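You operate a simulated robot arm through the tools that you are given. There is no shell and no other tool.

You are at the controls of a simulated robot arm. One attempt, no reset.

Task
Weave two more tight rows on the loom.
Fine: shuttle through and back, beat the row, swing the heddle over to its other stop, then shuttle and beat again.
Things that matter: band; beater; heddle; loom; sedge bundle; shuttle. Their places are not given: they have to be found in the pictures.

It is judged by the outcome, as a careful person would: the job done as asked, and still so three seconds after it is handed in. It fails if anything else is knocked over, pushed out of place, dropped, spilled or broken.

Robot
A 7-joint arm with a two-finger gripper, fixed in place. Base frame: the origin is on the floor under the middle of its stand, x ahead of it, y to its left, z up; the work surface is at about z = 0.809. Lengths are in m, angles in degrees, forces in N, time in s.
With the tool pointing down near the work surface it reaches from about 0.38 to 0.78 m from the base axis. Its first joint turns from -143.0 to 143.0 degrees. Payload 2.45 kg.
Tool frame: the origin (TCP) lies between the finger pads and is the grasp point; the fingertips stand 0.026 m ahead of it; z points along the fingers, y is the line along which they close. The gripper opens to 0.096 m; its body begins 0.069 m behind the TCP.
Orientation is that of the tool frame in the base frame, as a unit quaternion [x, y, z, w]. With the fingers straight down and closing along the base's y, the tool's x points along the base's -x, its y along +y and its z along -z.

Tools
- The arm moves only by the tool jog_arm. Its arguments are lists of equal length, an entry for each row: "slide": the shift along the tool's x, y, z in mm, a list of three; "rot": the turn, a rotation vector about the tool's x, y, z in degrees, a list of three; "claw": the finger opening in mm, from 0 to 96. In form: {"slide": [[dx, dy, dz], ...], "rot": [[ax, ay, az], ...], "claw": [claw, ...]}. A call has 1 to 20 rows; each row shifts and turns the commanded pose from where the row before left it, along the tool's axes as they then stand. Each row takes 0.2 s and may step no farther than 0.05 m and 8.6 degrees from the row before; otherwise, or with a gripper value out of range, the whole call is refused. Where a pose cannot be reached the arm comes as near as it can. A force on the tool above 50 N (or 10 N above the force at the start of the call, whichever is more), or a blocked arm, ends the call early, and 0.2 s more pass. Each finger travels about 0.05 m/s and halts on what it meets, pressing with about 43 N; the grip force reading is that of the motor and also rises with nothing between the fingers. The clock runs only during rows and for 0.2 s after the last one: add rows that do not move to give the fingers time. The reply holds the time, the measured pose of the TCP, the force on the tool along the base axes, the opening and the grip force, in the units named above and with some noise, with the torque about the TCP (base axes, N m) and any sound that the robot's microphone picked up.
- Cameras (640 x 400 px; columns grow to the right, rows downward): "scene" is fixed at [0.051, -0.4974, 1.5885]; the picture's right is [0.70, -0.72, 0.00], its down [-0.40, -0.38, -0.83] and it looks along [0.60, 0.58, -0.55] (base axes); focal length 313 px, centre (320, 200). "wrist" rides on the gripper at [0.082, 0.003, -0.098] in the tool frame; the picture's right is [-0.04, 1.00, 0.00], its down [-0.73, -0.03, -0.68] and it looks along [-0.68, -0.03, 0.73] (tool axes); focal length 256 px, centre (320, 200).
- camera(camera): a new picture of that camera. The clock stands still meanwhile.
- move_column(by): slides the trunk up (or, below 0, down) by that many m; the arm rides with it, the base frame stays. It gives what a move gives, with no picture.
- point_at(camera, pixels): for up to 12 pixels [column, row] of the newest picture of that camera ("zoom" is the newest enlarged one), the place [x, y, z] in the base frame of the surface seen there, good to about 0.002 m. The clock stands still meanwhile.
- close_up(camera, box): a new picture of the part [left, top, right, bottom] of that camera's present view, enlarged. The clock stands still meanwhile.
- close_job(): hands the job in; it is judged then, once.

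Leave the gripper open and the arm clear of the work at the hand-in unless told otherwise.

The tools are called as a command line: name --argument value ..., lists and objects as JSON in quotes. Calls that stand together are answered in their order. jog_arm: Moves the arm, as the interface text tells. Its arguments: {"type":"object","properties":{"slide":{"type":"array","items":{"type":"array","items":{"type":"number"}}},"rot":{"type":"array","items":{"type":"array","items":{"type":"number"}}},"claw":{"type":"array","items":{"type":"number"}}},"required":["slide","rot","claw"]} The other tools are called the same way: move_column (by) moves the trunk up or down; camera (camera) takes a picture; point_at (camera, pixels) gives the place of the surface under pixels of a picture; close_up (camera, box) takes an enlarged picture of a part of a camera's view; close_job () hands the job in.

At the start:

```text
time: 0.0
eef_pos: [0.3878, -0.1158, 1.267]
orientation: [0.0, 1.0, 0.0, 0.0]
contact_force: [0.0, -0.1, -0.5]
torque: [0.0, 0.0, 0.02]
width: 0.096
grasp_force: 0.1
trunk travel left (down, up): [-0.575, 0.065]
```

scene: 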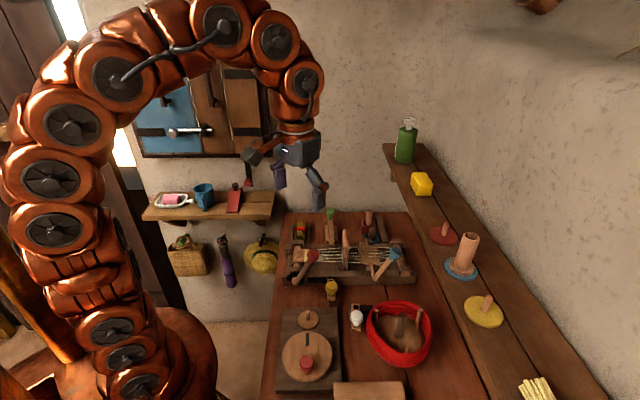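
wrist: 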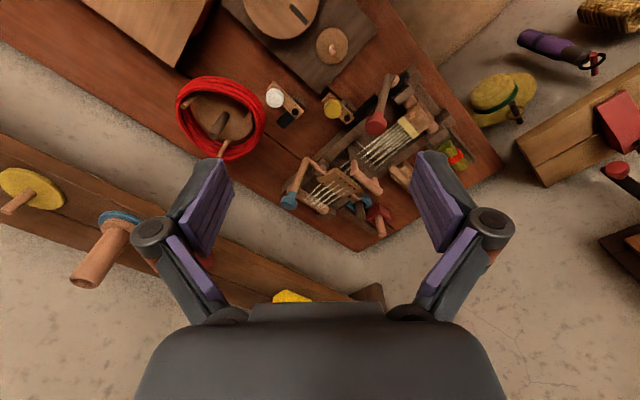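

I see the loom around pixel (345,258) in the scene picture. I'll enlarge it from both cameras to tell the parts apart.

close_up --camera "scene" --box '[260, 190, 440, 302]'

close_up --camera "wrist" --box '[250, 50, 490, 250]'

```text
3.56 times, centred on (350, 246) of scene
```

zoom: 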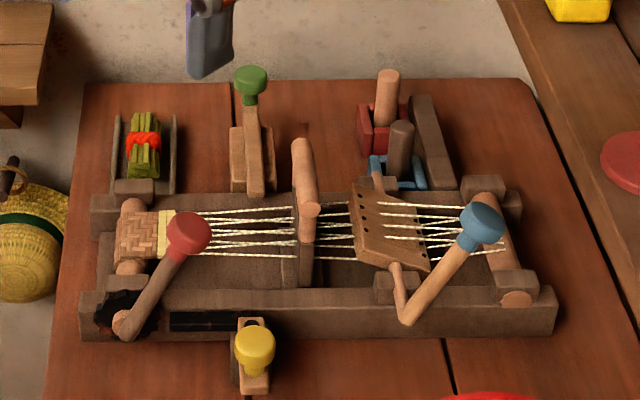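

```text
2.00 times, centred on (370, 150) of wrist
```

zoom: 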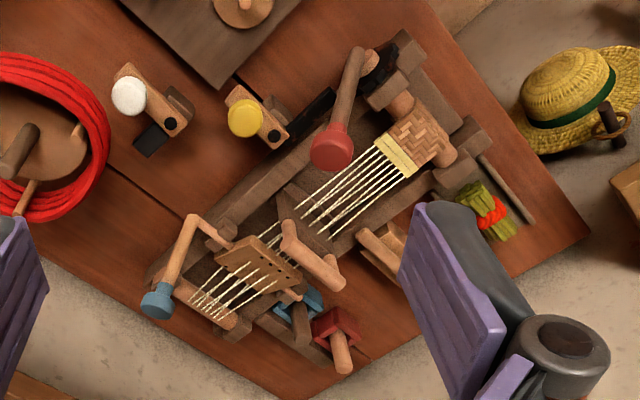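

The close-up shows a roller with the woven band, a red-knobbed lever, a yellow-knobbed lever, a blue-knobbed lever on the heddle, a green-knobbed one at the back, and red and blue pieces with posts. I'll measure a number of them from the scene close-up.

close_up --camera "scene" --box '[260, 190, 440, 302]'

point_at --camera "zoom" --pixels '[[188, 232], [124, 322], [254, 343], [250, 80], [482, 222], [303, 150], [311, 208], [388, 80], [401, 130], [145, 140], [140, 235], [380, 225]]'

point_at --camera "zoom" --pixels '[[100, 300], [540, 300], [470, 185], [100, 205], [405, 320], [515, 300], [130, 205], [165, 235], [250, 175], [380, 190], [200, 320], [300, 380]]'

```text
3.56 times, centred on (350, 246) of scene
```

zoom: 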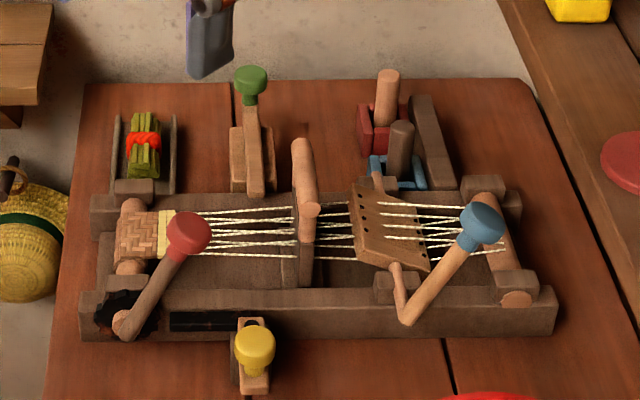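

```text
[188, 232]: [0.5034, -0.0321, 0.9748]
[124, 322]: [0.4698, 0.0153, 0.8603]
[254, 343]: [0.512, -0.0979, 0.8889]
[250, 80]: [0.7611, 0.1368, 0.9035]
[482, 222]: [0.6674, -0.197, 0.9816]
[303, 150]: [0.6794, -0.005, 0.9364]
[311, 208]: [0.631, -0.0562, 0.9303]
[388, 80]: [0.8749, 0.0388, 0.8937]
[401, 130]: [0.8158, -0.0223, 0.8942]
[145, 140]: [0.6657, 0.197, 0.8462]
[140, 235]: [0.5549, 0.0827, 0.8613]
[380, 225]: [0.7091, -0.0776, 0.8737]
```

```text
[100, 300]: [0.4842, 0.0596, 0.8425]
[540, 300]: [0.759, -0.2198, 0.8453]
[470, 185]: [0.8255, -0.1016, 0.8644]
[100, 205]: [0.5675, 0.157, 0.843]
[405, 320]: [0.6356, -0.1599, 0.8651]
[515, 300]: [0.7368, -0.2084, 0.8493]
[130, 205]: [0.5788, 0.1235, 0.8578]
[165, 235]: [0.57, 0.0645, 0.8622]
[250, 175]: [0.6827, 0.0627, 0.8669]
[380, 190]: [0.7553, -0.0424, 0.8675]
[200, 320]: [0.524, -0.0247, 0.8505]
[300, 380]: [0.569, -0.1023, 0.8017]
```

The loom lies diagonally: the warp runs along about (0.70, -0.71), with the band end near (0.55, 0.08) and the heddle near (0.71, -0.08). I'll bring the wrist camera closer, staying well above the knobs, which top out near z 0.99.

jog_arm --slide '[[-26.5, 8, 18], [-26.5, 8, 18], [-26.5, 8, 18], [-26.5, 8, 18], [-26.5, 8, 18], [-26.5, 8, 18], [-26.5, 8, 18], [-26.5, 8, 18]]' --rot '[[0, 0, 0], [0, 0, 0], [0, 0, 0], [0, 0, 0], [0, 0, 0], [0, 0, 0], [0, 0, 0], [0, 0, 0]]' --claw '[96, 96, 96, 96, 96, 96, 96, 96]'

camera --camera "wrist"

```text
time: 1.8
eef_pos: [0.5998, -0.0535, 1.1249]
orientation: [0.0, 1.0, 0.0, -0.001]
contact_force: [-0.4, -1.5, -0.1]
torque: [-0.02, -0.03, -0.01]
width: 0.096
grasp_force: 0.0
trunk travel left (down, up): [-0.575, 0.065]
```

```text
taken
```

wrist: 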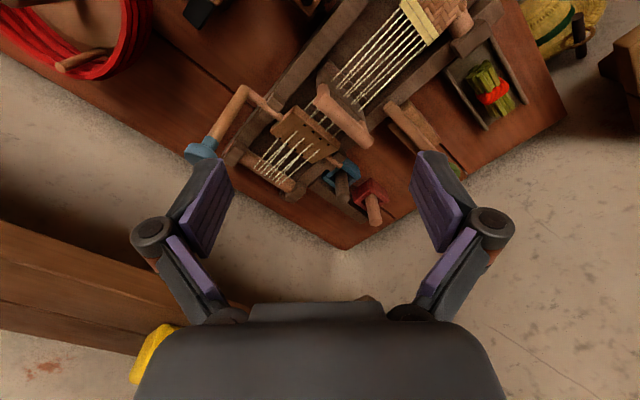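

The picture is upside down: its bottom is farther from the base. I'll enlarge the shuttle/heddle area around (345,150).

close_up --camera "wrist" --box '[180, 60, 440, 240]'

close_up --camera "scene" --box '[340, 200, 420, 250]'

close_up --camera "scene" --box '[280, 230, 360, 310]'

```text
2.22 times, centred on (310, 150) of wrist
```

zoom: 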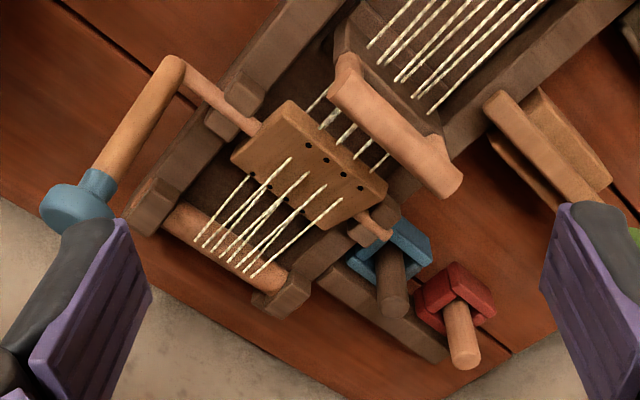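

```text
8.00 times, centred on (380, 225) of scene
```

zoom: 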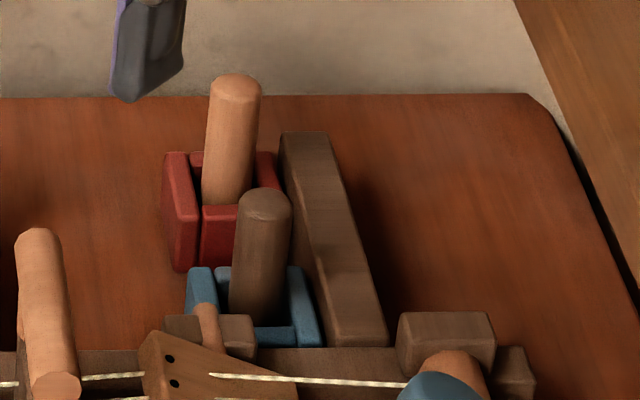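

```text
5.00 times, centred on (320, 270) of scene
```

zoom: 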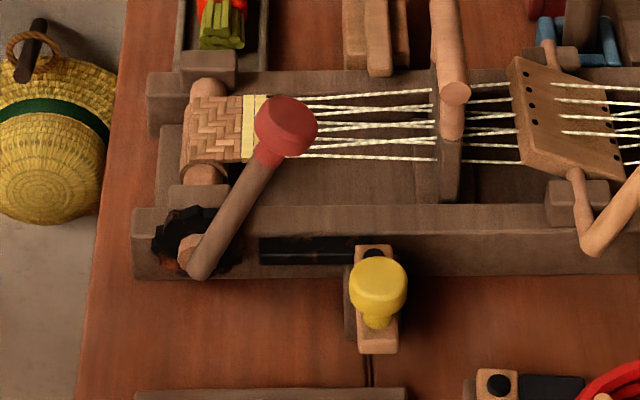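

The green-knobbed stick behind the loom sits at warp height in line with the open warp, so it could be the shuttle. I'll back off so the whole loom falls in the middle of the wrist view.

jog_arm --slide '[[34, 0, 5], [34, 0, 5], [34, 0, 5], [34, 0, 5], [34, 0, 5]]' --rot '[[0, 0, 0], [0, 0, 0], [0, 0, 0], [0, 0, 0], [0, 0, 0]]' --claw '[96, 96, 96, 96, 96]'

camera --camera "wrist"

close_up --camera "wrist" --box '[200, 60, 460, 240]'

close_up --camera "scene" --box '[285, 195, 365, 255]'

```text
time: 3.0
eef_pos: [0.4273, -0.0563, 1.0944]
orientation: [-0.001, 1.0, 0.0, -0.001]
contact_force: [-0.3, -0.4, -0.5]
torque: [0.0, 0.03, -0.01]
width: 0.0961
grasp_force: 0.0
trunk travel left (down, up): [-0.575, 0.065]
```

```text
taken
```

wrist: 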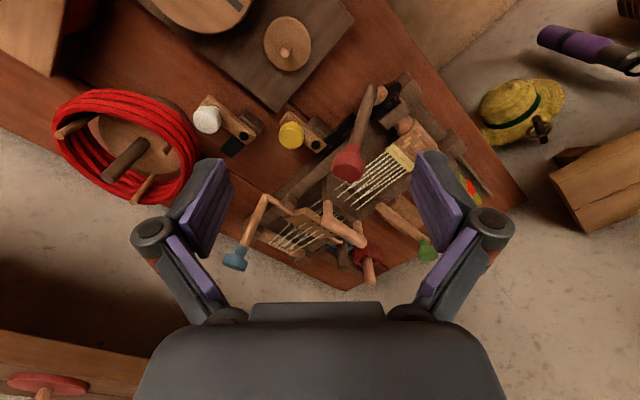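

```text
2.22 times, centred on (330, 150) of wrist
```

zoom: 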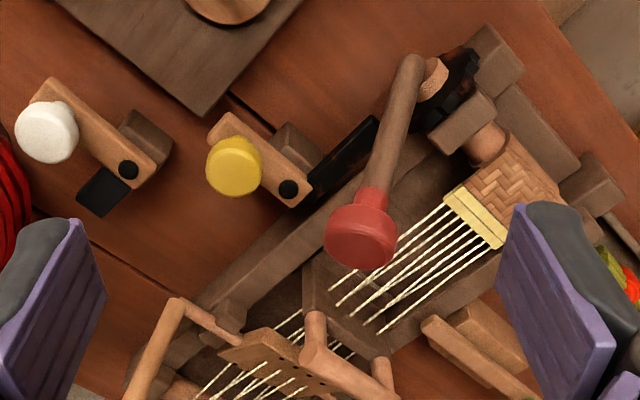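

```text
6.67 times, centred on (325, 225) of scene
```

zoom: 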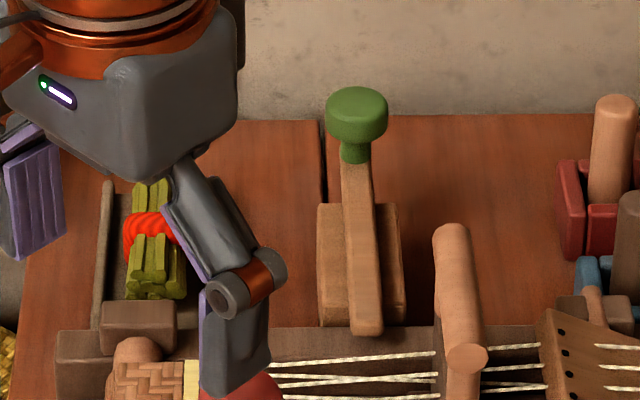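

The right finger hides the green-knobbed piece, so I'll shift 0.14 m toward +y to see it between the fingers.

jog_arm --slide '[[-10, 35, 0], [-10, 35, 0], [-10, 35, 0], [-10, 35, 0]]' --rot '[[0, 0, 0], [0, 0, 0], [0, 0, 0], [0, 0, 0]]' --claw '[96, 96, 96, 96]'

close_up --camera "wrist" --box '[190, 60, 450, 240]'

close_up --camera "scene" --box '[270, 195, 390, 285]'

```text
time: 4.0
eef_pos: [0.4693, 0.0903, 1.0967]
orientation: [0.001, 1.0, 0.001, 0.0]
contact_force: [1.0, 0.9, 0.1]
torque: [0.0, 0.0, -0.01]
width: 0.0961
grasp_force: 0.1
trunk travel left (down, up): [-0.575, 0.065]
```

```text
2.22 times, centred on (320, 150) of wrist
```

zoom: 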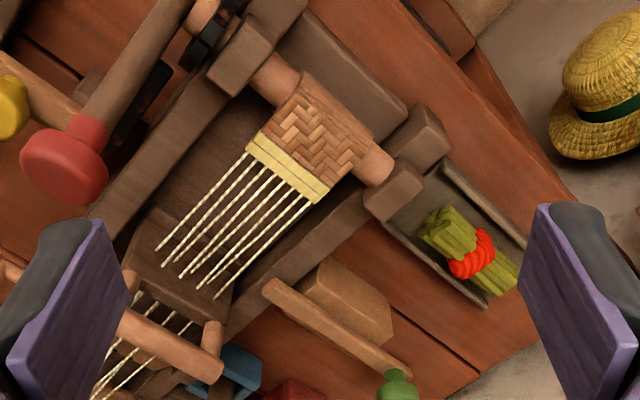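

```text
4.44 times, centred on (330, 240) of scene
```

zoom: 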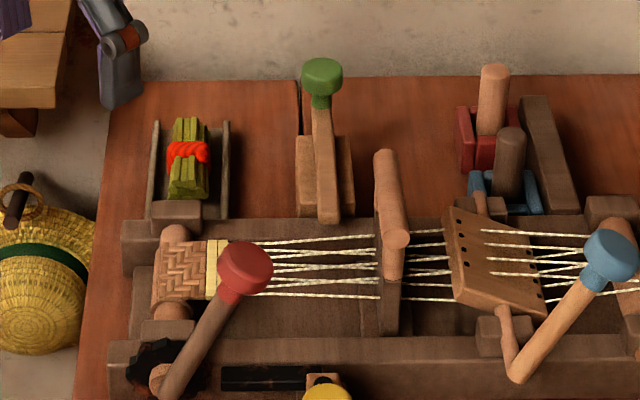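

I'll measure the green-knob stick, its block, the beater bar ends, and the red/blue pieces in this scene close-up.

point_at --camera "zoom" --pixels '[[322, 68], [320, 100], [322, 120], [325, 215], [305, 170], [345, 170], [385, 155], [398, 236], [393, 265], [385, 320], [380, 250], [440, 215]]'

point_at --camera "zoom" --pixels '[[494, 70], [510, 132], [466, 120], [492, 150], [478, 185], [520, 208], [534, 100], [560, 190], [535, 180], [480, 200], [500, 325], [612, 245]]'

point_at --camera "zoom" --pixels '[[458, 215], [460, 295], [540, 310], [545, 250], [505, 320], [518, 370], [590, 290], [610, 265], [170, 240], [215, 245], [217, 285], [160, 290]]'

```text
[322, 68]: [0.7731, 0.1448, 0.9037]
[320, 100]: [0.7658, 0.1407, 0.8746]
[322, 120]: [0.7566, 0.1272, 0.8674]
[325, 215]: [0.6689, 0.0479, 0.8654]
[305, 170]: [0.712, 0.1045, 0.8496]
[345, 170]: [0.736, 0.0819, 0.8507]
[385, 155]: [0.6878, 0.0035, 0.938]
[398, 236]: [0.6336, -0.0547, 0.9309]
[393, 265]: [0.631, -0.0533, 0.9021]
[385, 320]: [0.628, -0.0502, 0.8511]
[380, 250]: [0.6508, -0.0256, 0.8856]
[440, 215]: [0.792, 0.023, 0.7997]
```

```text
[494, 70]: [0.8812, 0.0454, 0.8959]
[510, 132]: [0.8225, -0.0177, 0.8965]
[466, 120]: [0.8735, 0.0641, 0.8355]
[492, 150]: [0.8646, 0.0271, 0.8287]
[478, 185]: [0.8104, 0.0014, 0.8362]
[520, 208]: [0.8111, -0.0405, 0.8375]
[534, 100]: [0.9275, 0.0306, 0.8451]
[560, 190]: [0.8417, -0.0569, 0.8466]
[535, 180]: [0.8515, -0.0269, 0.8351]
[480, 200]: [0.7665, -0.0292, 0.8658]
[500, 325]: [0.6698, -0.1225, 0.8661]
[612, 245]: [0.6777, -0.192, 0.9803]
```

```text
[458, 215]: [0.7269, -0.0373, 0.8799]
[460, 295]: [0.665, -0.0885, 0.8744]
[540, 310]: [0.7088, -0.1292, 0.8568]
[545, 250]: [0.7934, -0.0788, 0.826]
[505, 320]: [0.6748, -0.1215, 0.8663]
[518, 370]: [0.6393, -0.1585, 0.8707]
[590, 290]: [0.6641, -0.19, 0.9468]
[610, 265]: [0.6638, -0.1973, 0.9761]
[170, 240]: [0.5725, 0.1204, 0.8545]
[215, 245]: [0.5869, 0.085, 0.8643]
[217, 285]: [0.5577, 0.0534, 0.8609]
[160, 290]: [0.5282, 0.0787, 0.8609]
```

My reading so far, with u along the warp and v across it:
- The green-knobbed stick sits at u≈0.435, between the band's edge (u≈0.351) and the beater (u≈0.481). It lies across the warp, so it should be the shuttle.
- The beater has a top bar at z≈0.935.
- The heddle rocks on an axle at u≈0.558 and has the blue-knobbed crank.

Next I'll look along +v from the front side to check how each one moves.

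jog_arm --slide '[[-12, -46, 4], [-12, -46, 4], [-12, -46, 4], [-12, -46, 4], [-12, -46, 4], [0, 0, 0], [0, 0, 0], [0, 0, 0], [0, 0, 0], [0, 0, 0], [0, 0, 0]]' --rot '[[0, 0, 0], [0, 0, 0], [0, 0, 0], [0, 0, 0], [0, 0, 0], [0, 0, -7.4], [0, 0, -7.4], [0, 0, -7.4], [0, 0, -7.4], [0, 0, -7.4], [0, 0, -7.4]]' --claw '[96, 96, 96, 96, 96, 96, 96, 96, 96, 96, 96]'

camera --camera "wrist"

close_up --camera "wrist" --box '[200, 80, 440, 230]'

```text
time: 6.4
eef_pos: [0.5305, -0.1435, 1.0773]
orientation: [-0.379, 0.926, 0.0, -0.001]
contact_force: [0.0, -0.6, 0.4]
torque: [0.0, -0.03, 0.0]
width: 0.0961
grasp_force: 0.0
trunk travel left (down, up): [-0.575, 0.065]
```

```text
taken
```

wrist: 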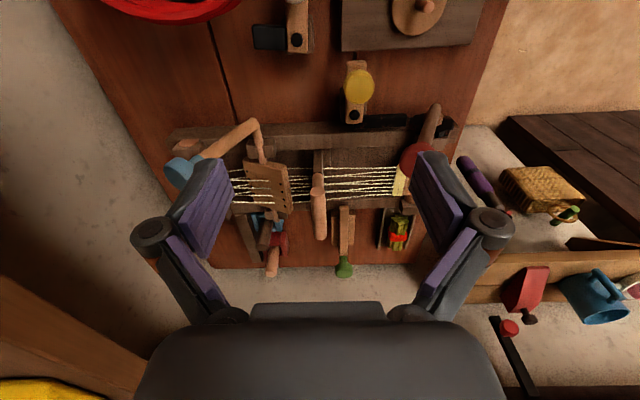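

```text
2.67 times, centred on (320, 155) of wrist
```

zoom: 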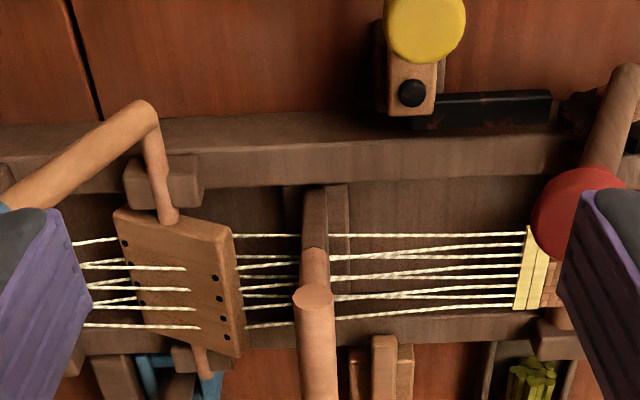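

I want a lower, more sideways look at the beater and shuttle. I'll lower 0.11 m here: the tips end near z 0.94, above the yellow knob (z≈0.90) and clear of the red and blue knobs in u.

jog_arm --slide '[[0, 0, 27], [0, 0, 27], [0, 0, 27], [0, 0, 27]]' --rot '[[0, 0, 0], [0, 0, 0], [0, 0, 0], [0, 0, 0]]' --claw '[96, 96, 96, 96]'

camera --camera "wrist"

close_up --camera "wrist" --box '[200, 140, 440, 300]'

```text
time: 7.4
eef_pos: [0.5314, -0.1414, 0.9705]
orientation: [-0.377, 0.926, -0.001, 0.0]
contact_force: [-0.9, 0.1, 1.3]
torque: [0.02, -0.01, -0.01]
width: 0.096
grasp_force: 0.1
trunk travel left (down, up): [-0.575, 0.065]
```

```text
taken
```

wrist: 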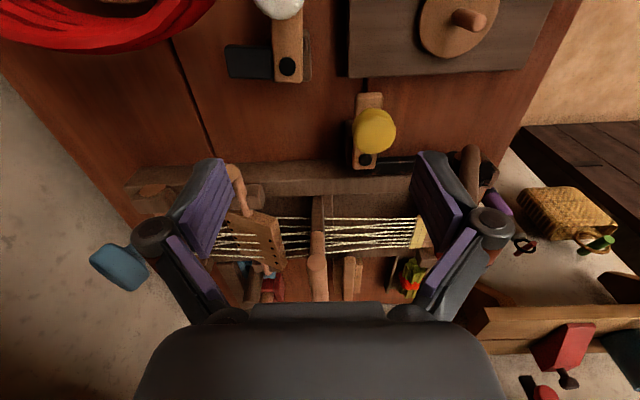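

```text
2.50 times, centred on (320, 220) of wrist
```

zoom: 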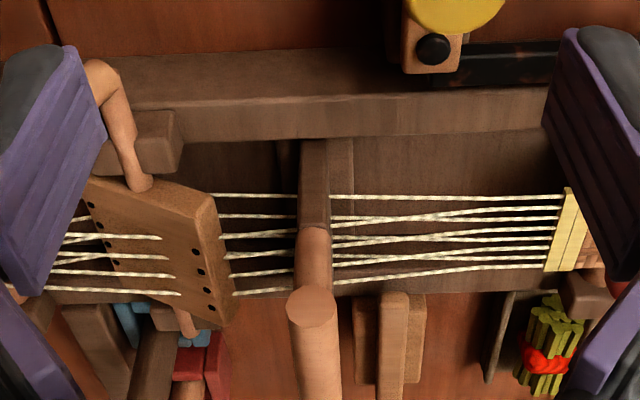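

I'll check the beater and shuttle at high zoom from the scene camera.

close_up --camera "scene" --box '[320, 220, 376, 280]'

close_up --camera "scene" --box '[310, 200, 374, 240]'

```text
6.67 times, centred on (348, 250) of scene
```

zoom: 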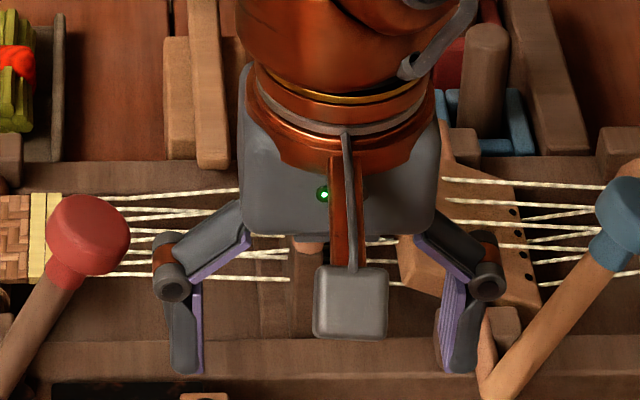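

```text
10.00 times, centred on (342, 220) of scene
```

zoom: 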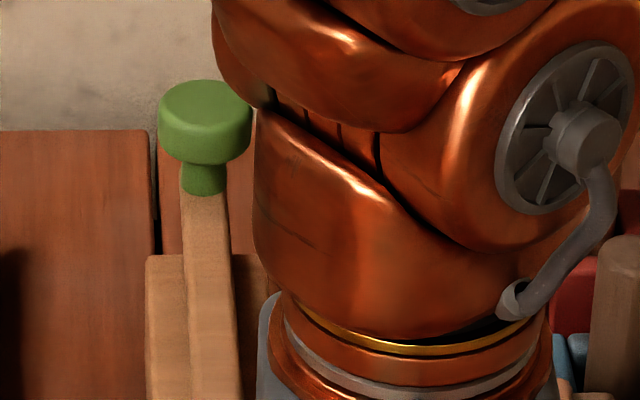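

The arm blocks the view from here. I'll raise it and draw it back to see the beater from the scene camera.

jog_arm --slide '[[0, 0, -40], [0, 0, -40], [0, 0, -40], [20, 35, -20], [20, 35, -20], [20, 35, -20], [20, 35, 0]]' --rot '[[0, 0, 0], [0, 0, 0], [0, 0, 0], [0, 0, 0], [0, 0, 0], [0, 0, 0], [0, 0, 0]]' --claw '[96, 96, 96, 96, 96, 96, 96]'

close_up --camera "scene" --box '[316, 205, 380, 285]'

close_up --camera "scene" --box '[355, 230, 425, 290]'

```text
time: 9.0
eef_pos: [0.3771, -0.1002, 1.1514]
orientation: [-0.378, 0.926, 0.0, 0.0]
contact_force: [0.3, -1.4, -0.5]
torque: [0.0, 0.03, 0.0]
width: 0.0962
grasp_force: 0.2
trunk travel left (down, up): [-0.575, 0.065]
```

```text
5.00 times, centred on (348, 245) of scene
```

zoom: 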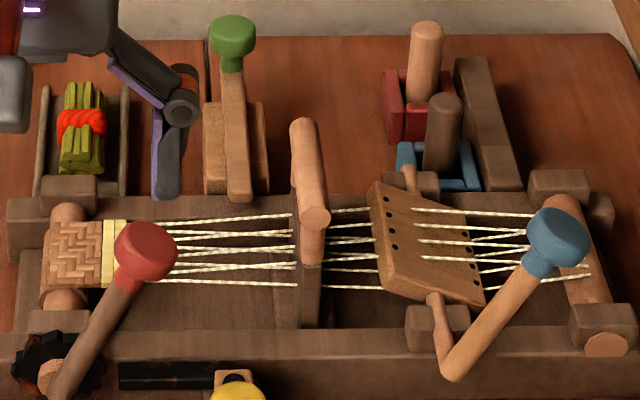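

```text
6.67 times, centred on (390, 260) of scene
```

zoom: 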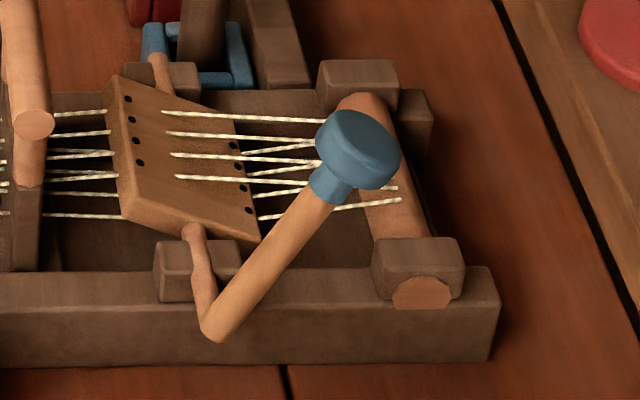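

The view is clear now. I'll enlarge the green knob to find its exact centre and height.

close_up --camera "scene" --box '[306, 200, 370, 240]'

point_at --camera "zoom" --pixels '[[245, 100], [210, 105], [280, 105], [245, 86], [245, 122], [245, 145], [243, 180], [225, 240], [260, 240], [248, 330], [190, 300], [290, 300]]'

```text
10.00 times, centred on (338, 220) of scene
```

zoom: 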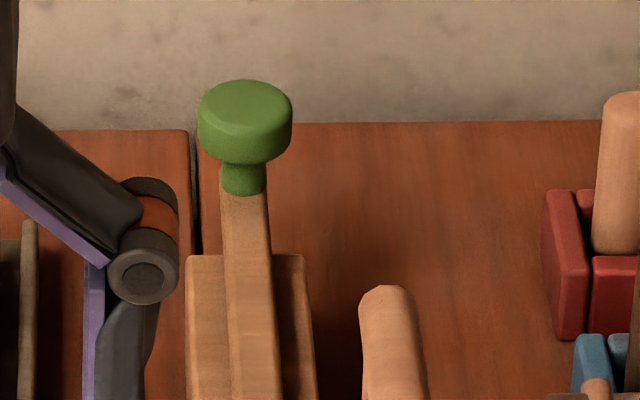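

```text
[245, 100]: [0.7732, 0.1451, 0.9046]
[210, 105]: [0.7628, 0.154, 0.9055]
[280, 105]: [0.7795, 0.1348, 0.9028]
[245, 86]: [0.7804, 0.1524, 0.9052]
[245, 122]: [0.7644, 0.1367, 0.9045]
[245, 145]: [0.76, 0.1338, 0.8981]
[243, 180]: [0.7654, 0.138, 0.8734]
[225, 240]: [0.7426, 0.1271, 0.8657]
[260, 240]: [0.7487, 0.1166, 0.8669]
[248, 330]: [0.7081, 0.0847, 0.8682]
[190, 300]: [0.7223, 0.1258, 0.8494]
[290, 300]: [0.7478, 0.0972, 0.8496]
```

The knob centre is at about (0.7715, 0.1444) and its cap spans z≈0.885–0.905, right at the edge of reach. I'll turn the hand 90° so the fingers close across the loom (along v), then travel high toward a spot above the knob.

jog_arm --slide '[[0, 0, 0], [0, 0, 0], [0, 0, 0], [0, 0, 0], [0, 0, 0], [0, 0, 0], [0, 0, 0], [0, 0, 0], [0, 0, 0], [0, 0, 0], [0, 0, 0], [0, 0, 0]]' --rot '[[0, 0, 7.5], [0, 0, 7.5], [0, 0, 7.5], [0, 0, 7.5], [0, 0, 7.5], [0, 0, 7.5], [0, 0, 7.5], [0, 0, 7.5], [0, 0, 7.5], [0, 0, 7.5], [0, 0, 7.5], [0, 0, 7.5]]' --claw '[96, 96, 96, 96, 96, 96, 96, 96, 96, 96, 96, 96]'

jog_arm --slide '[[-10, 45, 0], [-10, 45, 0], [-10, 45, 0], [-10, 45, 0], [-10, 45, 0], [-10, 45, 0], [-10, 45, 0], [-10, 45, 0], [-10, 45, 0], [-10, 45, 0]]' --rot '[[0, 0, 0], [0, 0, 0], [0, 0, 0], [0, 0, 0], [0, 0, 0], [0, 0, 0], [0, 0, 0], [0, 0, 0], [0, 0, 0], [0, 0, 0]]' --claw '[96, 96, 96, 96, 96, 96, 96, 96, 96, 96]'

```text
time: 11.6
eef_pos: [0.3749, -0.0975, 1.1507]
orientation: [0.388, 0.921, 0.0, 0.0]
contact_force: [-0.1, -0.4, 0.2]
torque: [0.0, -0.01, 0.0]
width: 0.0961
grasp_force: 0.1
trunk travel left (down, up): [-0.575, 0.065]
```

```text
time: 13.8
eef_pos: [0.6749, 0.122, 1.1331]
orientation: [0.387, 0.922, 0.0, 0.0]
contact_force: [0.3, 0.5, -0.3]
torque: [-0.1, 0.02, 0.02]
width: 0.0958
grasp_force: 0.0
out of reach, approached as far as the arm can: row 8, 9, 10
trunk travel left (down, up): [-0.575, 0.065]
```

The reach shrinks with height, so at z 1.13 the arm stops short (radius 0.69). Raising the trunk and tilting the fingers outward toward +u, with the closing line still level, should gain reach. I'll raise the trunk first.

move_column --by 0.06

```text
time: 14.8
eef_pos: [0.6752, 0.1225, 1.1935]
orientation: [0.387, 0.922, 0.0, 0.0]
contact_force: [-0.3, 0.4, 0.0]
torque: [-0.01, 0.0, 0.0]
width: 0.0961
grasp_force: 0.1
trunk travel left (down, up): [-0.635, 0.005]
```

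Next I'll tilt the fingers 25° toward +u and descend to about z 0.98, well above the shuttle block.

jog_arm --slide '[[0, 0, 0], [0, 0, 0], [0, 0, 0], [15, 0, 32.2], [15, 0, 32.2], [15, 0, 32.2], [15, 0, 32.2], [15, 0, 32.2], [15, 0, 32.2]]' --rot '[[0, -8.3, 0], [0, -8.3, 0], [0, -8.3, 0], [0, 0, 0], [0, 0, 0], [0, 0, 0], [0, 0, 0], [0, 0, 0], [0, 0, 0]]' --claw '[96, 96, 96, 96, 96, 96, 96, 96, 96]'

camera --camera "wrist"

camera --camera "scene"

```text
time: 16.8
eef_pos: [0.6748, 0.1227, 0.9798]
orientation: [0.378, 0.9, -0.084, 0.199]
contact_force: [0.2, 0.1, -0.6]
torque: [0.01, -0.04, 0.0]
width: 0.096
grasp_force: 0.2
trunk travel left (down, up): [-0.635, 0.005]
```

```text
taken
```

wrist: 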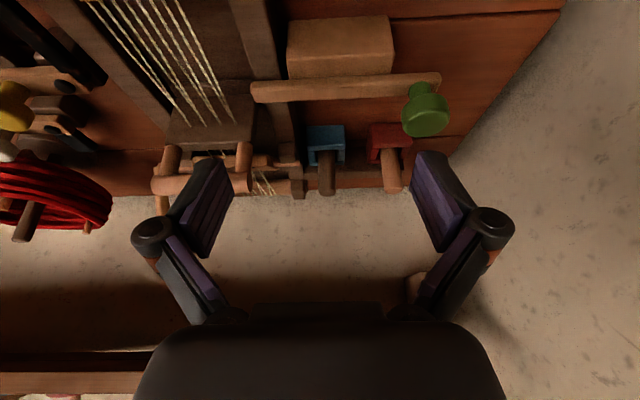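

```text
taken
```

scene: 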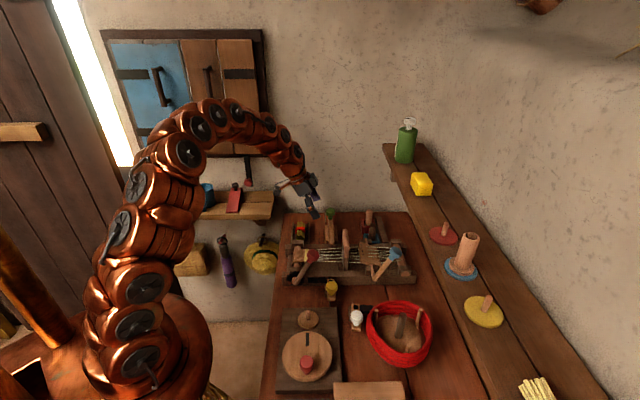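

The shuttle stick and green knob show clearly in the wrist view around (345,88)–(425,108). I'll enlarge that part.

close_up --camera "wrist" --box '[130, 0, 470, 220]'

close_up --camera "scene" --box '[286, 195, 386, 265]'

```text
1.82 times, centred on (300, 110) of wrist
```

zoom: 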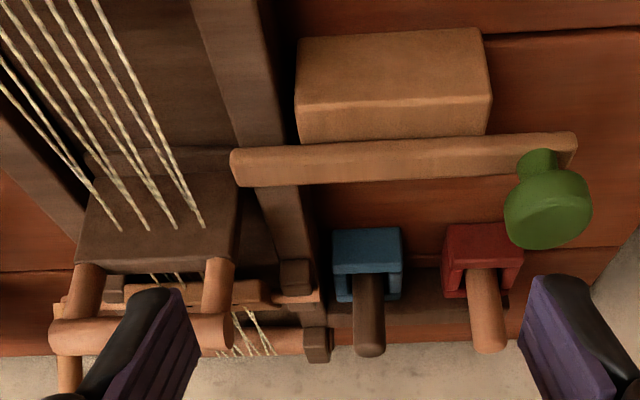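

```text
5.71 times, centred on (336, 230) of scene
```

zoom: 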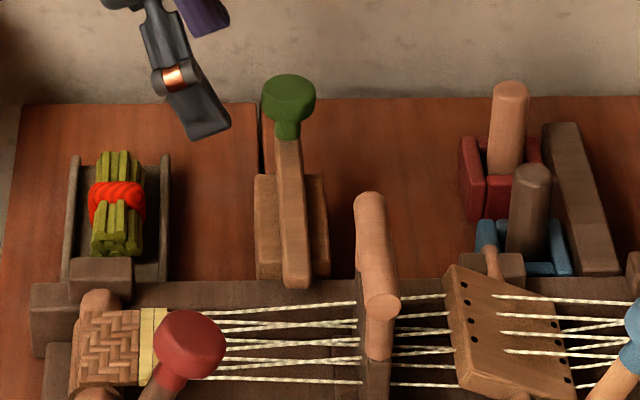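

The beater turns out to be a solid block across the warp, with two posts and a top bar. The shuttle is a stick carried on its own block. I'll move above the knob first and check the pose before descending.

jog_arm --slide '[[-15.8, 28.1, 7.4], [-15.8, 28.1, 7.4], [-15.8, 28.1, 7.4], [0, 0, 0]]' --rot '[[0, 0, 0], [0, 0, 0], [0, 0, 0], [0, 0, 0]]' --claw '[96, 96, 96, 96]'

camera --camera "wrist"

close_up --camera "scene" --box '[286, 180, 386, 245]'

```text
time: 17.8
eef_pos: [0.7701, 0.1421, 0.981]
orientation: [0.379, 0.9, -0.084, 0.198]
contact_force: [0.3, 0.1, 0.3]
torque: [-0.01, 0.01, -0.02]
width: 0.096
grasp_force: 0.0
trunk travel left (down, up): [-0.635, 0.005]
```

```text
taken
```

wrist: 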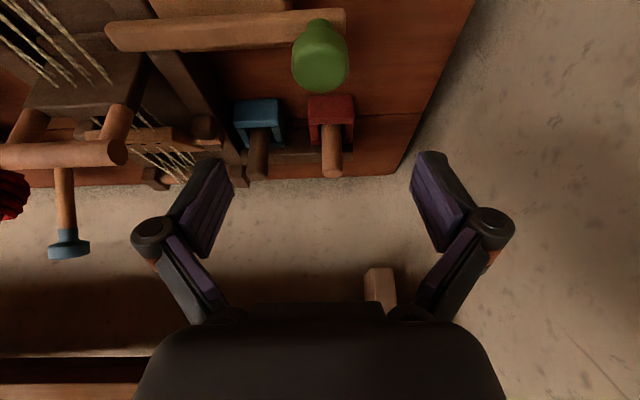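

```text
6.15 times, centred on (336, 212) of scene
```

zoom: 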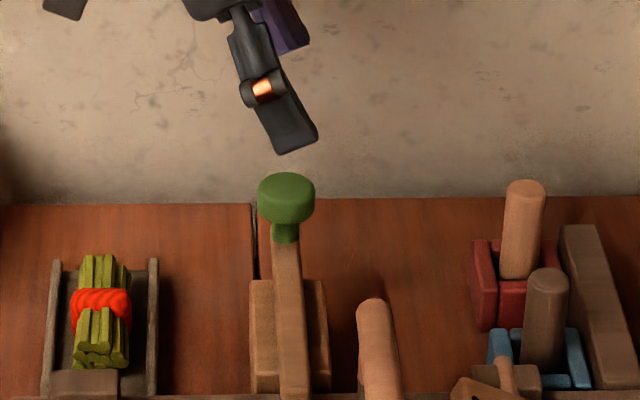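

The hand is centred on the knob (column 320). I'll descend to z≈0.904 with the fingers open.

jog_arm --slide '[[8.1, 0, 17.4], [8.1, 0, 17.4], [8.1, 0, 17.4], [8.1, 0, 17.4], [0, 0, 0]]' --rot '[[0, 0, 0], [0, 0, 0], [0, 0, 0], [0, 0, 0], [0, 0, 0]]' --claw '[96, 96, 96, 96, 96]'

close_up --camera "scene" --box '[296, 190, 376, 240]'

camera --camera "wrist"

```text
time: 19.0
eef_pos: [0.7719, 0.1436, 0.9042]
orientation: [0.379, 0.9, -0.084, 0.198]
contact_force: [-0.3, 0.7, 0.6]
torque: [0.0, 0.0, 0.01]
width: 0.0961
grasp_force: 0.0
trunk travel left (down, up): [-0.635, 0.005]
```

```text
8.00 times, centred on (336, 215) of scene
```

zoom: 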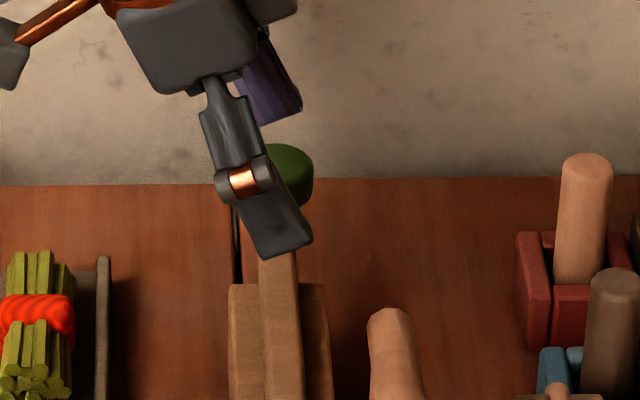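

```text
taken
```

wrist: 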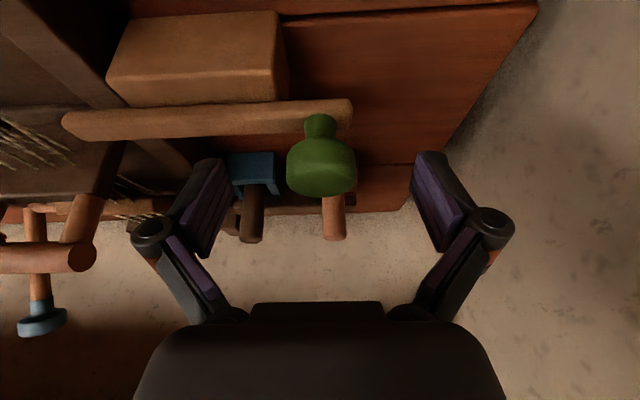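

The knob sits between the pads. I'll close on it.

jog_arm --slide '[[0, 0, 0], [0, 0, 0], [0, 0, 0], [0, 0, 0], [0, 0, 0], [0, 0, 0]]' --rot '[[0, 0, 0], [0, 0, 0], [0, 0, 0], [0, 0, 0], [0, 0, 0], [0, 0, 0]]' --claw '[60, 40, 24, 24, 24, 24]'

camera --camera "wrist"

```text
time: 20.4
eef_pos: [0.7707, 0.1427, 0.9036]
orientation: [0.379, 0.9, -0.084, 0.199]
contact_force: [-0.9, 0.2, 0.5]
torque: [-0.03, -0.04, -0.04]
width: 0.0343
grasp_force: 44.7
trunk travel left (down, up): [-0.635, 0.005]
```

```text
taken
```

wrist: 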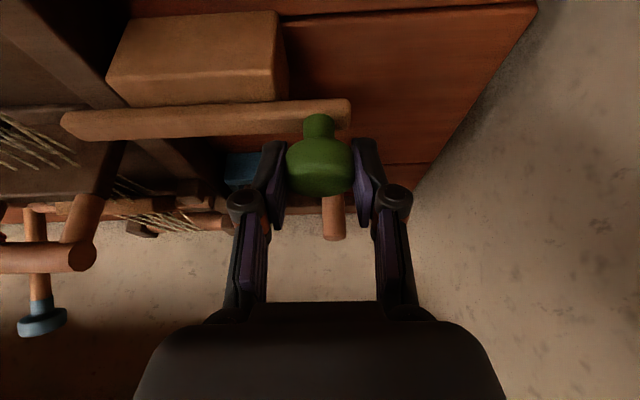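

The fingers hold the knob (34 mm wide, 45 N). I'll push the shuttle toward −v, through the warp, in small steps while watching the force.

jog_arm --slide '[[0, -10, 0], [0, -10, 0], [0, -10, 0]]' --rot '[[0, 0, 0], [0, 0, 0], [0, 0, 0]]' --claw '[24, 24, 24]'

close_up --camera "scene" --box '[286, 190, 386, 265]'

```text
time: 21.2
eef_pos: [0.7493, 0.121, 0.904]
orientation: [0.378, 0.9, -0.083, 0.199]
contact_force: [-2.0, 1.9, 0.7]
torque: [-0.1, -0.09, 0.02]
width: 0.0343
grasp_force: 44.2
trunk travel left (down, up): [-0.635, 0.005]
```

```text
5.33 times, centred on (336, 228) of scene
```

zoom: 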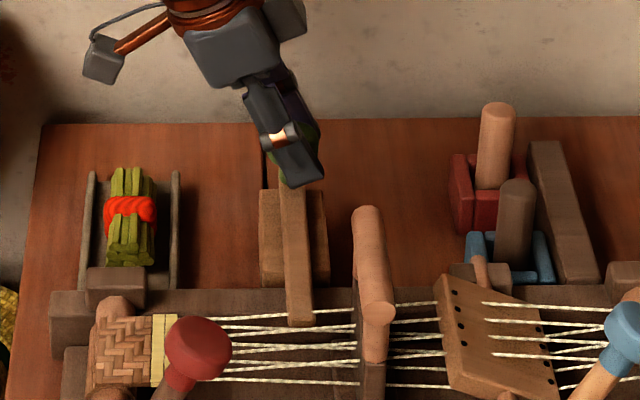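

The green stick slides smoothly into the warp, so it is the shuttle. I'll keep pushing.

jog_arm --slide '[[0, -10, 0], [0, -10, 0], [0, -10, 0], [0, -10, 0]]' --rot '[[0, 0, 0], [0, 0, 0], [0, 0, 0], [0, 0, 0]]' --claw '[24, 24, 24, 24]'

close_up --camera "scene" --box '[286, 190, 386, 265]'

```text
time: 22.2
eef_pos: [0.7218, 0.0937, 0.9049]
orientation: [0.379, 0.9, -0.083, 0.198]
contact_force: [8.4, -8.2, -1.0]
torque: [-0.53, -0.37, 0.08]
width: 0.0344
grasp_force: 45.2
trunk travel left (down, up): [-0.635, 0.005]
```

```text
5.33 times, centred on (336, 228) of scene
```

zoom: 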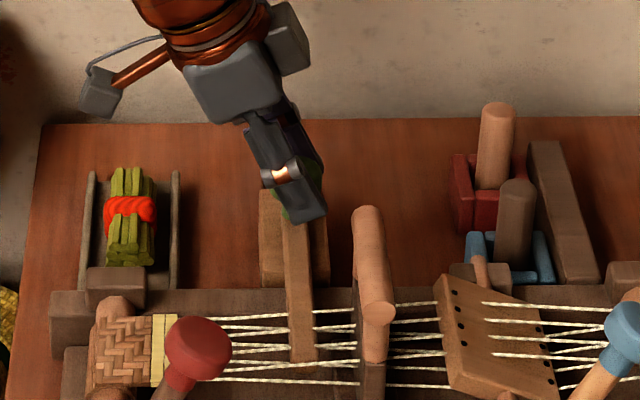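

The stick tip is halfway through the warp. A sideways load of about 12 N tells me the rail runs closer to exactly 45°, so I'll correct slightly toward +u as I push on.

jog_arm --slide '[[-0.4, -8, 0.2], [-0.4, -8, 0.2], [-0.1, -8, 0.05], [-0.1, -8, 0.05]]' --rot '[[0, 0, 0], [0, 0, 0], [0, 0, 0], [0, 0, 0]]' --claw '[24, 24, 24, 24]'

close_up --camera "scene" --box '[286, 190, 386, 265]'

camera --camera "wrist"

```text
time: 23.2
eef_pos: [0.6998, 0.0726, 0.9039]
orientation: [0.378, 0.9, -0.083, 0.2]
contact_force: [7.7, 0.2, 12.4]
torque: [0.4, 0.2, -0.28]
width: 0.0343
grasp_force: 44.7
trunk travel left (down, up): [-0.635, 0.005]
```

```text
5.33 times, centred on (336, 228) of scene
```

zoom: 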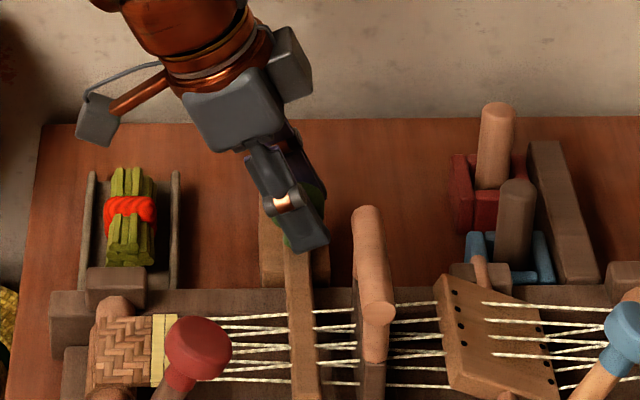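

```text
taken
```

wrist: 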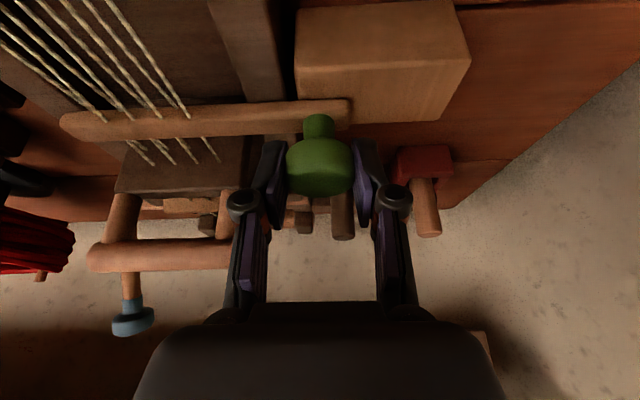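

The stick now crosses all the warp threads after about 0.10 m of travel, and some resistance is building. I'll push a few mm more to see whether this is the end stop.

jog_arm --slide '[[-0.4, -3, 0.2], [0, -2, 0], [0, 0, 0]]' --rot '[[0, 0, 0], [0, 0, 0], [0, 0, 0]]' --claw '[24, 24, 24]'

close_up --camera "scene" --box '[296, 220, 386, 280]'

```text
time: 24.1
eef_pos: [0.6999, 0.0722, 0.9043]
orientation: [0.376, 0.901, -0.079, 0.202]
contact_force: [20.5, 7.1, -13.3]
torque: [0.41, -0.11, 0.22]
width: 0.0346
grasp_force: 45.2
trunk travel left (down, up): [-0.635, 0.005]
stopped in row 3: the force on the tool passed its limit at 51 N (the readings are from after the stop); the commanded pose is now the measured one
```

```text
6.67 times, centred on (341, 250) of scene
```

zoom: 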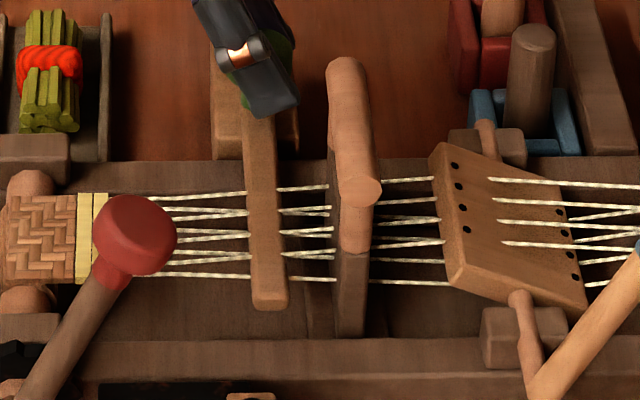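

The shuttle is through to its end stop: no more movement, and the force limit tripped. I'll pull it back 0.10 m along the rail.

jog_arm --slide '[[0.04, 10, 0.09], [0.04, 10, 0.09], [0.04, 10, 0.09], [0.04, 10, 0.09], [0.04, 10, 0.09]]' --rot '[[0, 0, 0], [0, 0, 0], [0, 0, 0], [0, 0, 0], [0, 0, 0]]' --claw '[24, 24, 24, 24, 24]'

```text
time: 25.2
eef_pos: [0.7338, 0.1059, 0.9034]
orientation: [0.377, 0.9, -0.081, 0.202]
contact_force: [5.6, -5.5, -7.6]
torque: [-0.11, 0.09, 0.05]
width: 0.0343
grasp_force: 44.8
trunk travel left (down, up): [-0.635, 0.005]
```

It is moving freely. I'll continue back to its start, with tiny corrections sideways and downward.

jog_arm --slide '[[-0.1, 10, 0.4], [-0.1, 10, 0.2], [0.04, 10, 0.1], [0.04, 10, 0.1], [0.04, 9, 0.1], [0, 0, 0]]' --rot '[[0, 0, 0], [0, 0, 0], [0, 0, 0], [0, 0, 0], [0, 0, 0], [0, 0, 0]]' --claw '[24, 24, 24, 24, 24, 24]'

close_up --camera "scene" --box '[286, 190, 386, 265]'

```text
time: 26.6
eef_pos: [0.7682, 0.14, 0.9044]
orientation: [0.376, 0.901, -0.079, 0.202]
contact_force: [-2.3, 2.1, 5.1]
torque: [0.12, -0.13, 0.18]
width: 0.0343
grasp_force: 44.9
trunk travel left (down, up): [-0.635, 0.005]
```

```text
5.33 times, centred on (336, 228) of scene
```

zoom: 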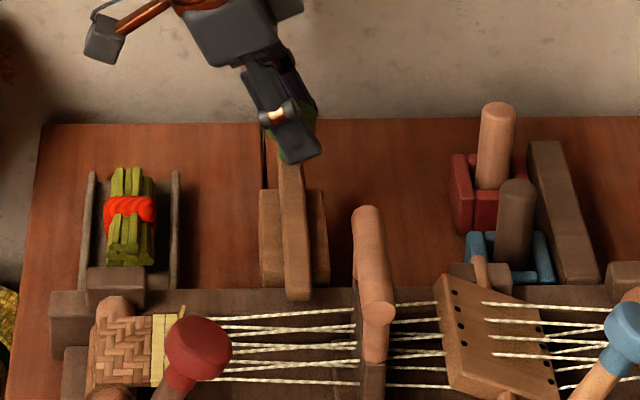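

Almost home: about 3.6 mm is left. I'll finish the return gently.

jog_arm --slide '[[0.1, 2, -0.1], [0, 1.8, -0.1], [0, 0, 0]]' --rot '[[0, 0, 0], [0, 0, 0], [0, 0, 0]]' --claw '[24, 24, 24]'

close_up --camera "scene" --box '[296, 225, 356, 275]'

```text
time: 27.4
eef_pos: [0.771, 0.1424, 0.9041]
orientation: [0.377, 0.9, -0.081, 0.201]
contact_force: [-4.9, 4.7, 2.0]
torque: [-0.13, 0.2, -0.05]
width: 0.0344
grasp_force: 45.3
trunk travel left (down, up): [-0.635, 0.005]
```

```text
8.00 times, centred on (326, 250) of scene
```

zoom: 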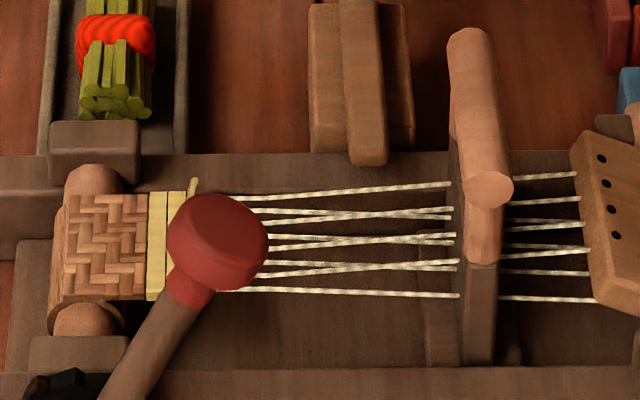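

A new slanted pick has appeared at the band's edge around (192,185), and the shuttle is back home. I'll release the knob and lift straight away.

jog_arm --slide '[[0, 0, 0], [0, 0, 0], [0, 0, 0], [0, 0, 0], [-8, 0, -18], [-12.7, 0, -27.2], [-12.7, 0, -27.2], [-12.7, 0, -27.2], [-12.7, 0, -27.2]]' --rot '[[0, 0, 0], [0, 0, 0], [0, 0, 0], [0, 0, 0], [0, 0, 0], [0, 0, 0], [0, 0, 0], [0, 0, 0], [0, 0, 0]]' --claw '[50, 80, 96, 96, 96, 96, 96, 96, 96]'

close_up --camera "scene" --box '[286, 190, 386, 265]'

```text
time: 29.4
eef_pos: [0.7712, 0.1428, 1.0457]
orientation: [0.376, 0.901, -0.08, 0.202]
contact_force: [0.3, 0.2, 1.2]
torque: [-0.02, -0.02, -0.02]
width: 0.0963
grasp_force: 0.1
trunk travel left (down, up): [-0.635, 0.005]
```

```text
5.33 times, centred on (336, 228) of scene
```

zoom: 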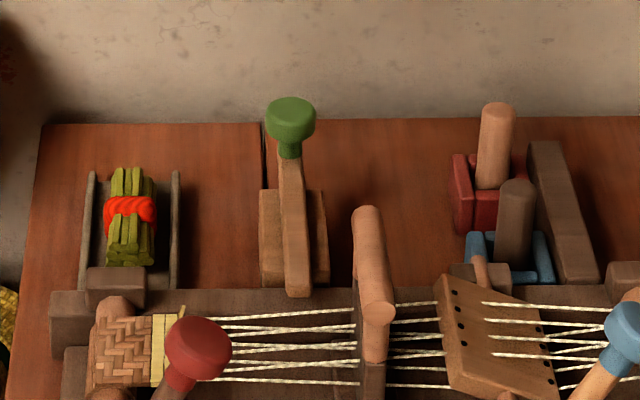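

The shuttle is back in its place and free. I'll travel at z≈1.05 to above the beater bar, level the hand, and turn it 90° so the fingers close along the warp.

jog_arm --slide '[[-7.4, -36.2, 3.4], [-7.4, -36.2, 3.4], [-7.4, -36.2, 3.4], [-7.4, -36.2, 3.4], [-7.4, -36.2, 3.4], [0, 0, 0], [0, 0, 0], [0, 0, 0], [0, 0, 0], [0, 0, 0], [0, 0, 0], [0, 0, 0], [0, 0, 0], [0, 0, 0], [0, 0, 0], [0, 0, 0], [0, 0, 0], [0, 0, 0], [0, 0, 0], [0, 0, 0]]' --rot '[[0, 0, 0], [0, 0, 0], [0, 0, 0], [0, 0, 0], [0, 0, 0], [0, 8.3, 0], [0, 8.3, 0], [0, 8.3, 0], [0, 0, -7.5], [0, 0, -7.5], [0, 0, -7.5], [0, 0, -7.5], [0, 0, -7.5], [0, 0, -7.5], [0, 0, -7.5], [0, 0, -7.5], [0, 0, -7.5], [0, 0, -7.5], [0, 0, -7.5], [0, 0, -7.5]]' --claw '[96, 96, 96, 96, 96, 96, 96, 96, 96, 96, 96, 96, 96, 96, 96, 96, 96, 96, 96, 96]'

camera --camera "wrist"

close_up --camera "scene" --box '[286, 190, 426, 285]'

```text
time: 33.6
eef_pos: [0.671, -0.015, 1.0436]
orientation: [-0.382, 0.924, 0.0, 0.003]
contact_force: [0.2, -0.6, 1.1]
torque: [0.02, -0.01, 0.0]
width: 0.0958
grasp_force: 0.0
trunk travel left (down, up): [-0.635, 0.005]
```

```text
taken
```

wrist: 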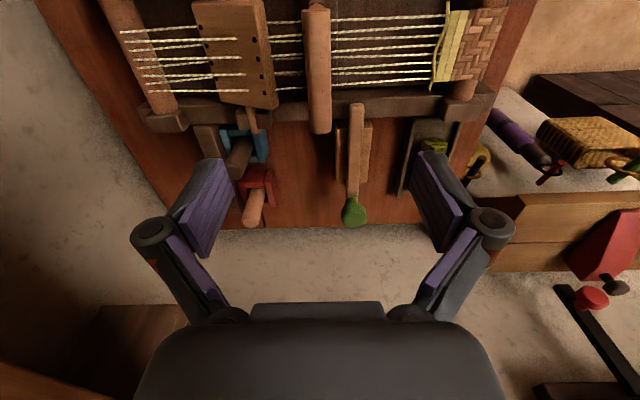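

```text
4.21 times, centred on (356, 238) of scene
```

zoom: 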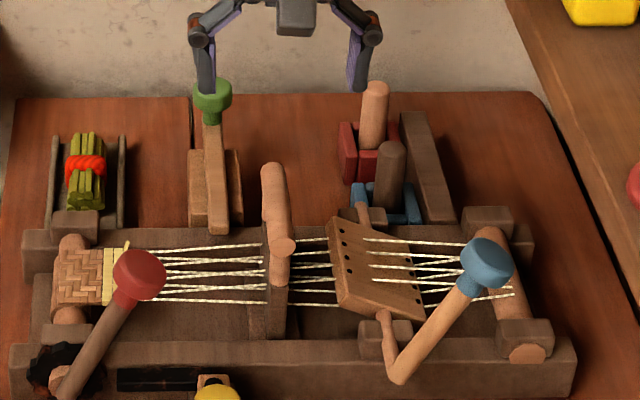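

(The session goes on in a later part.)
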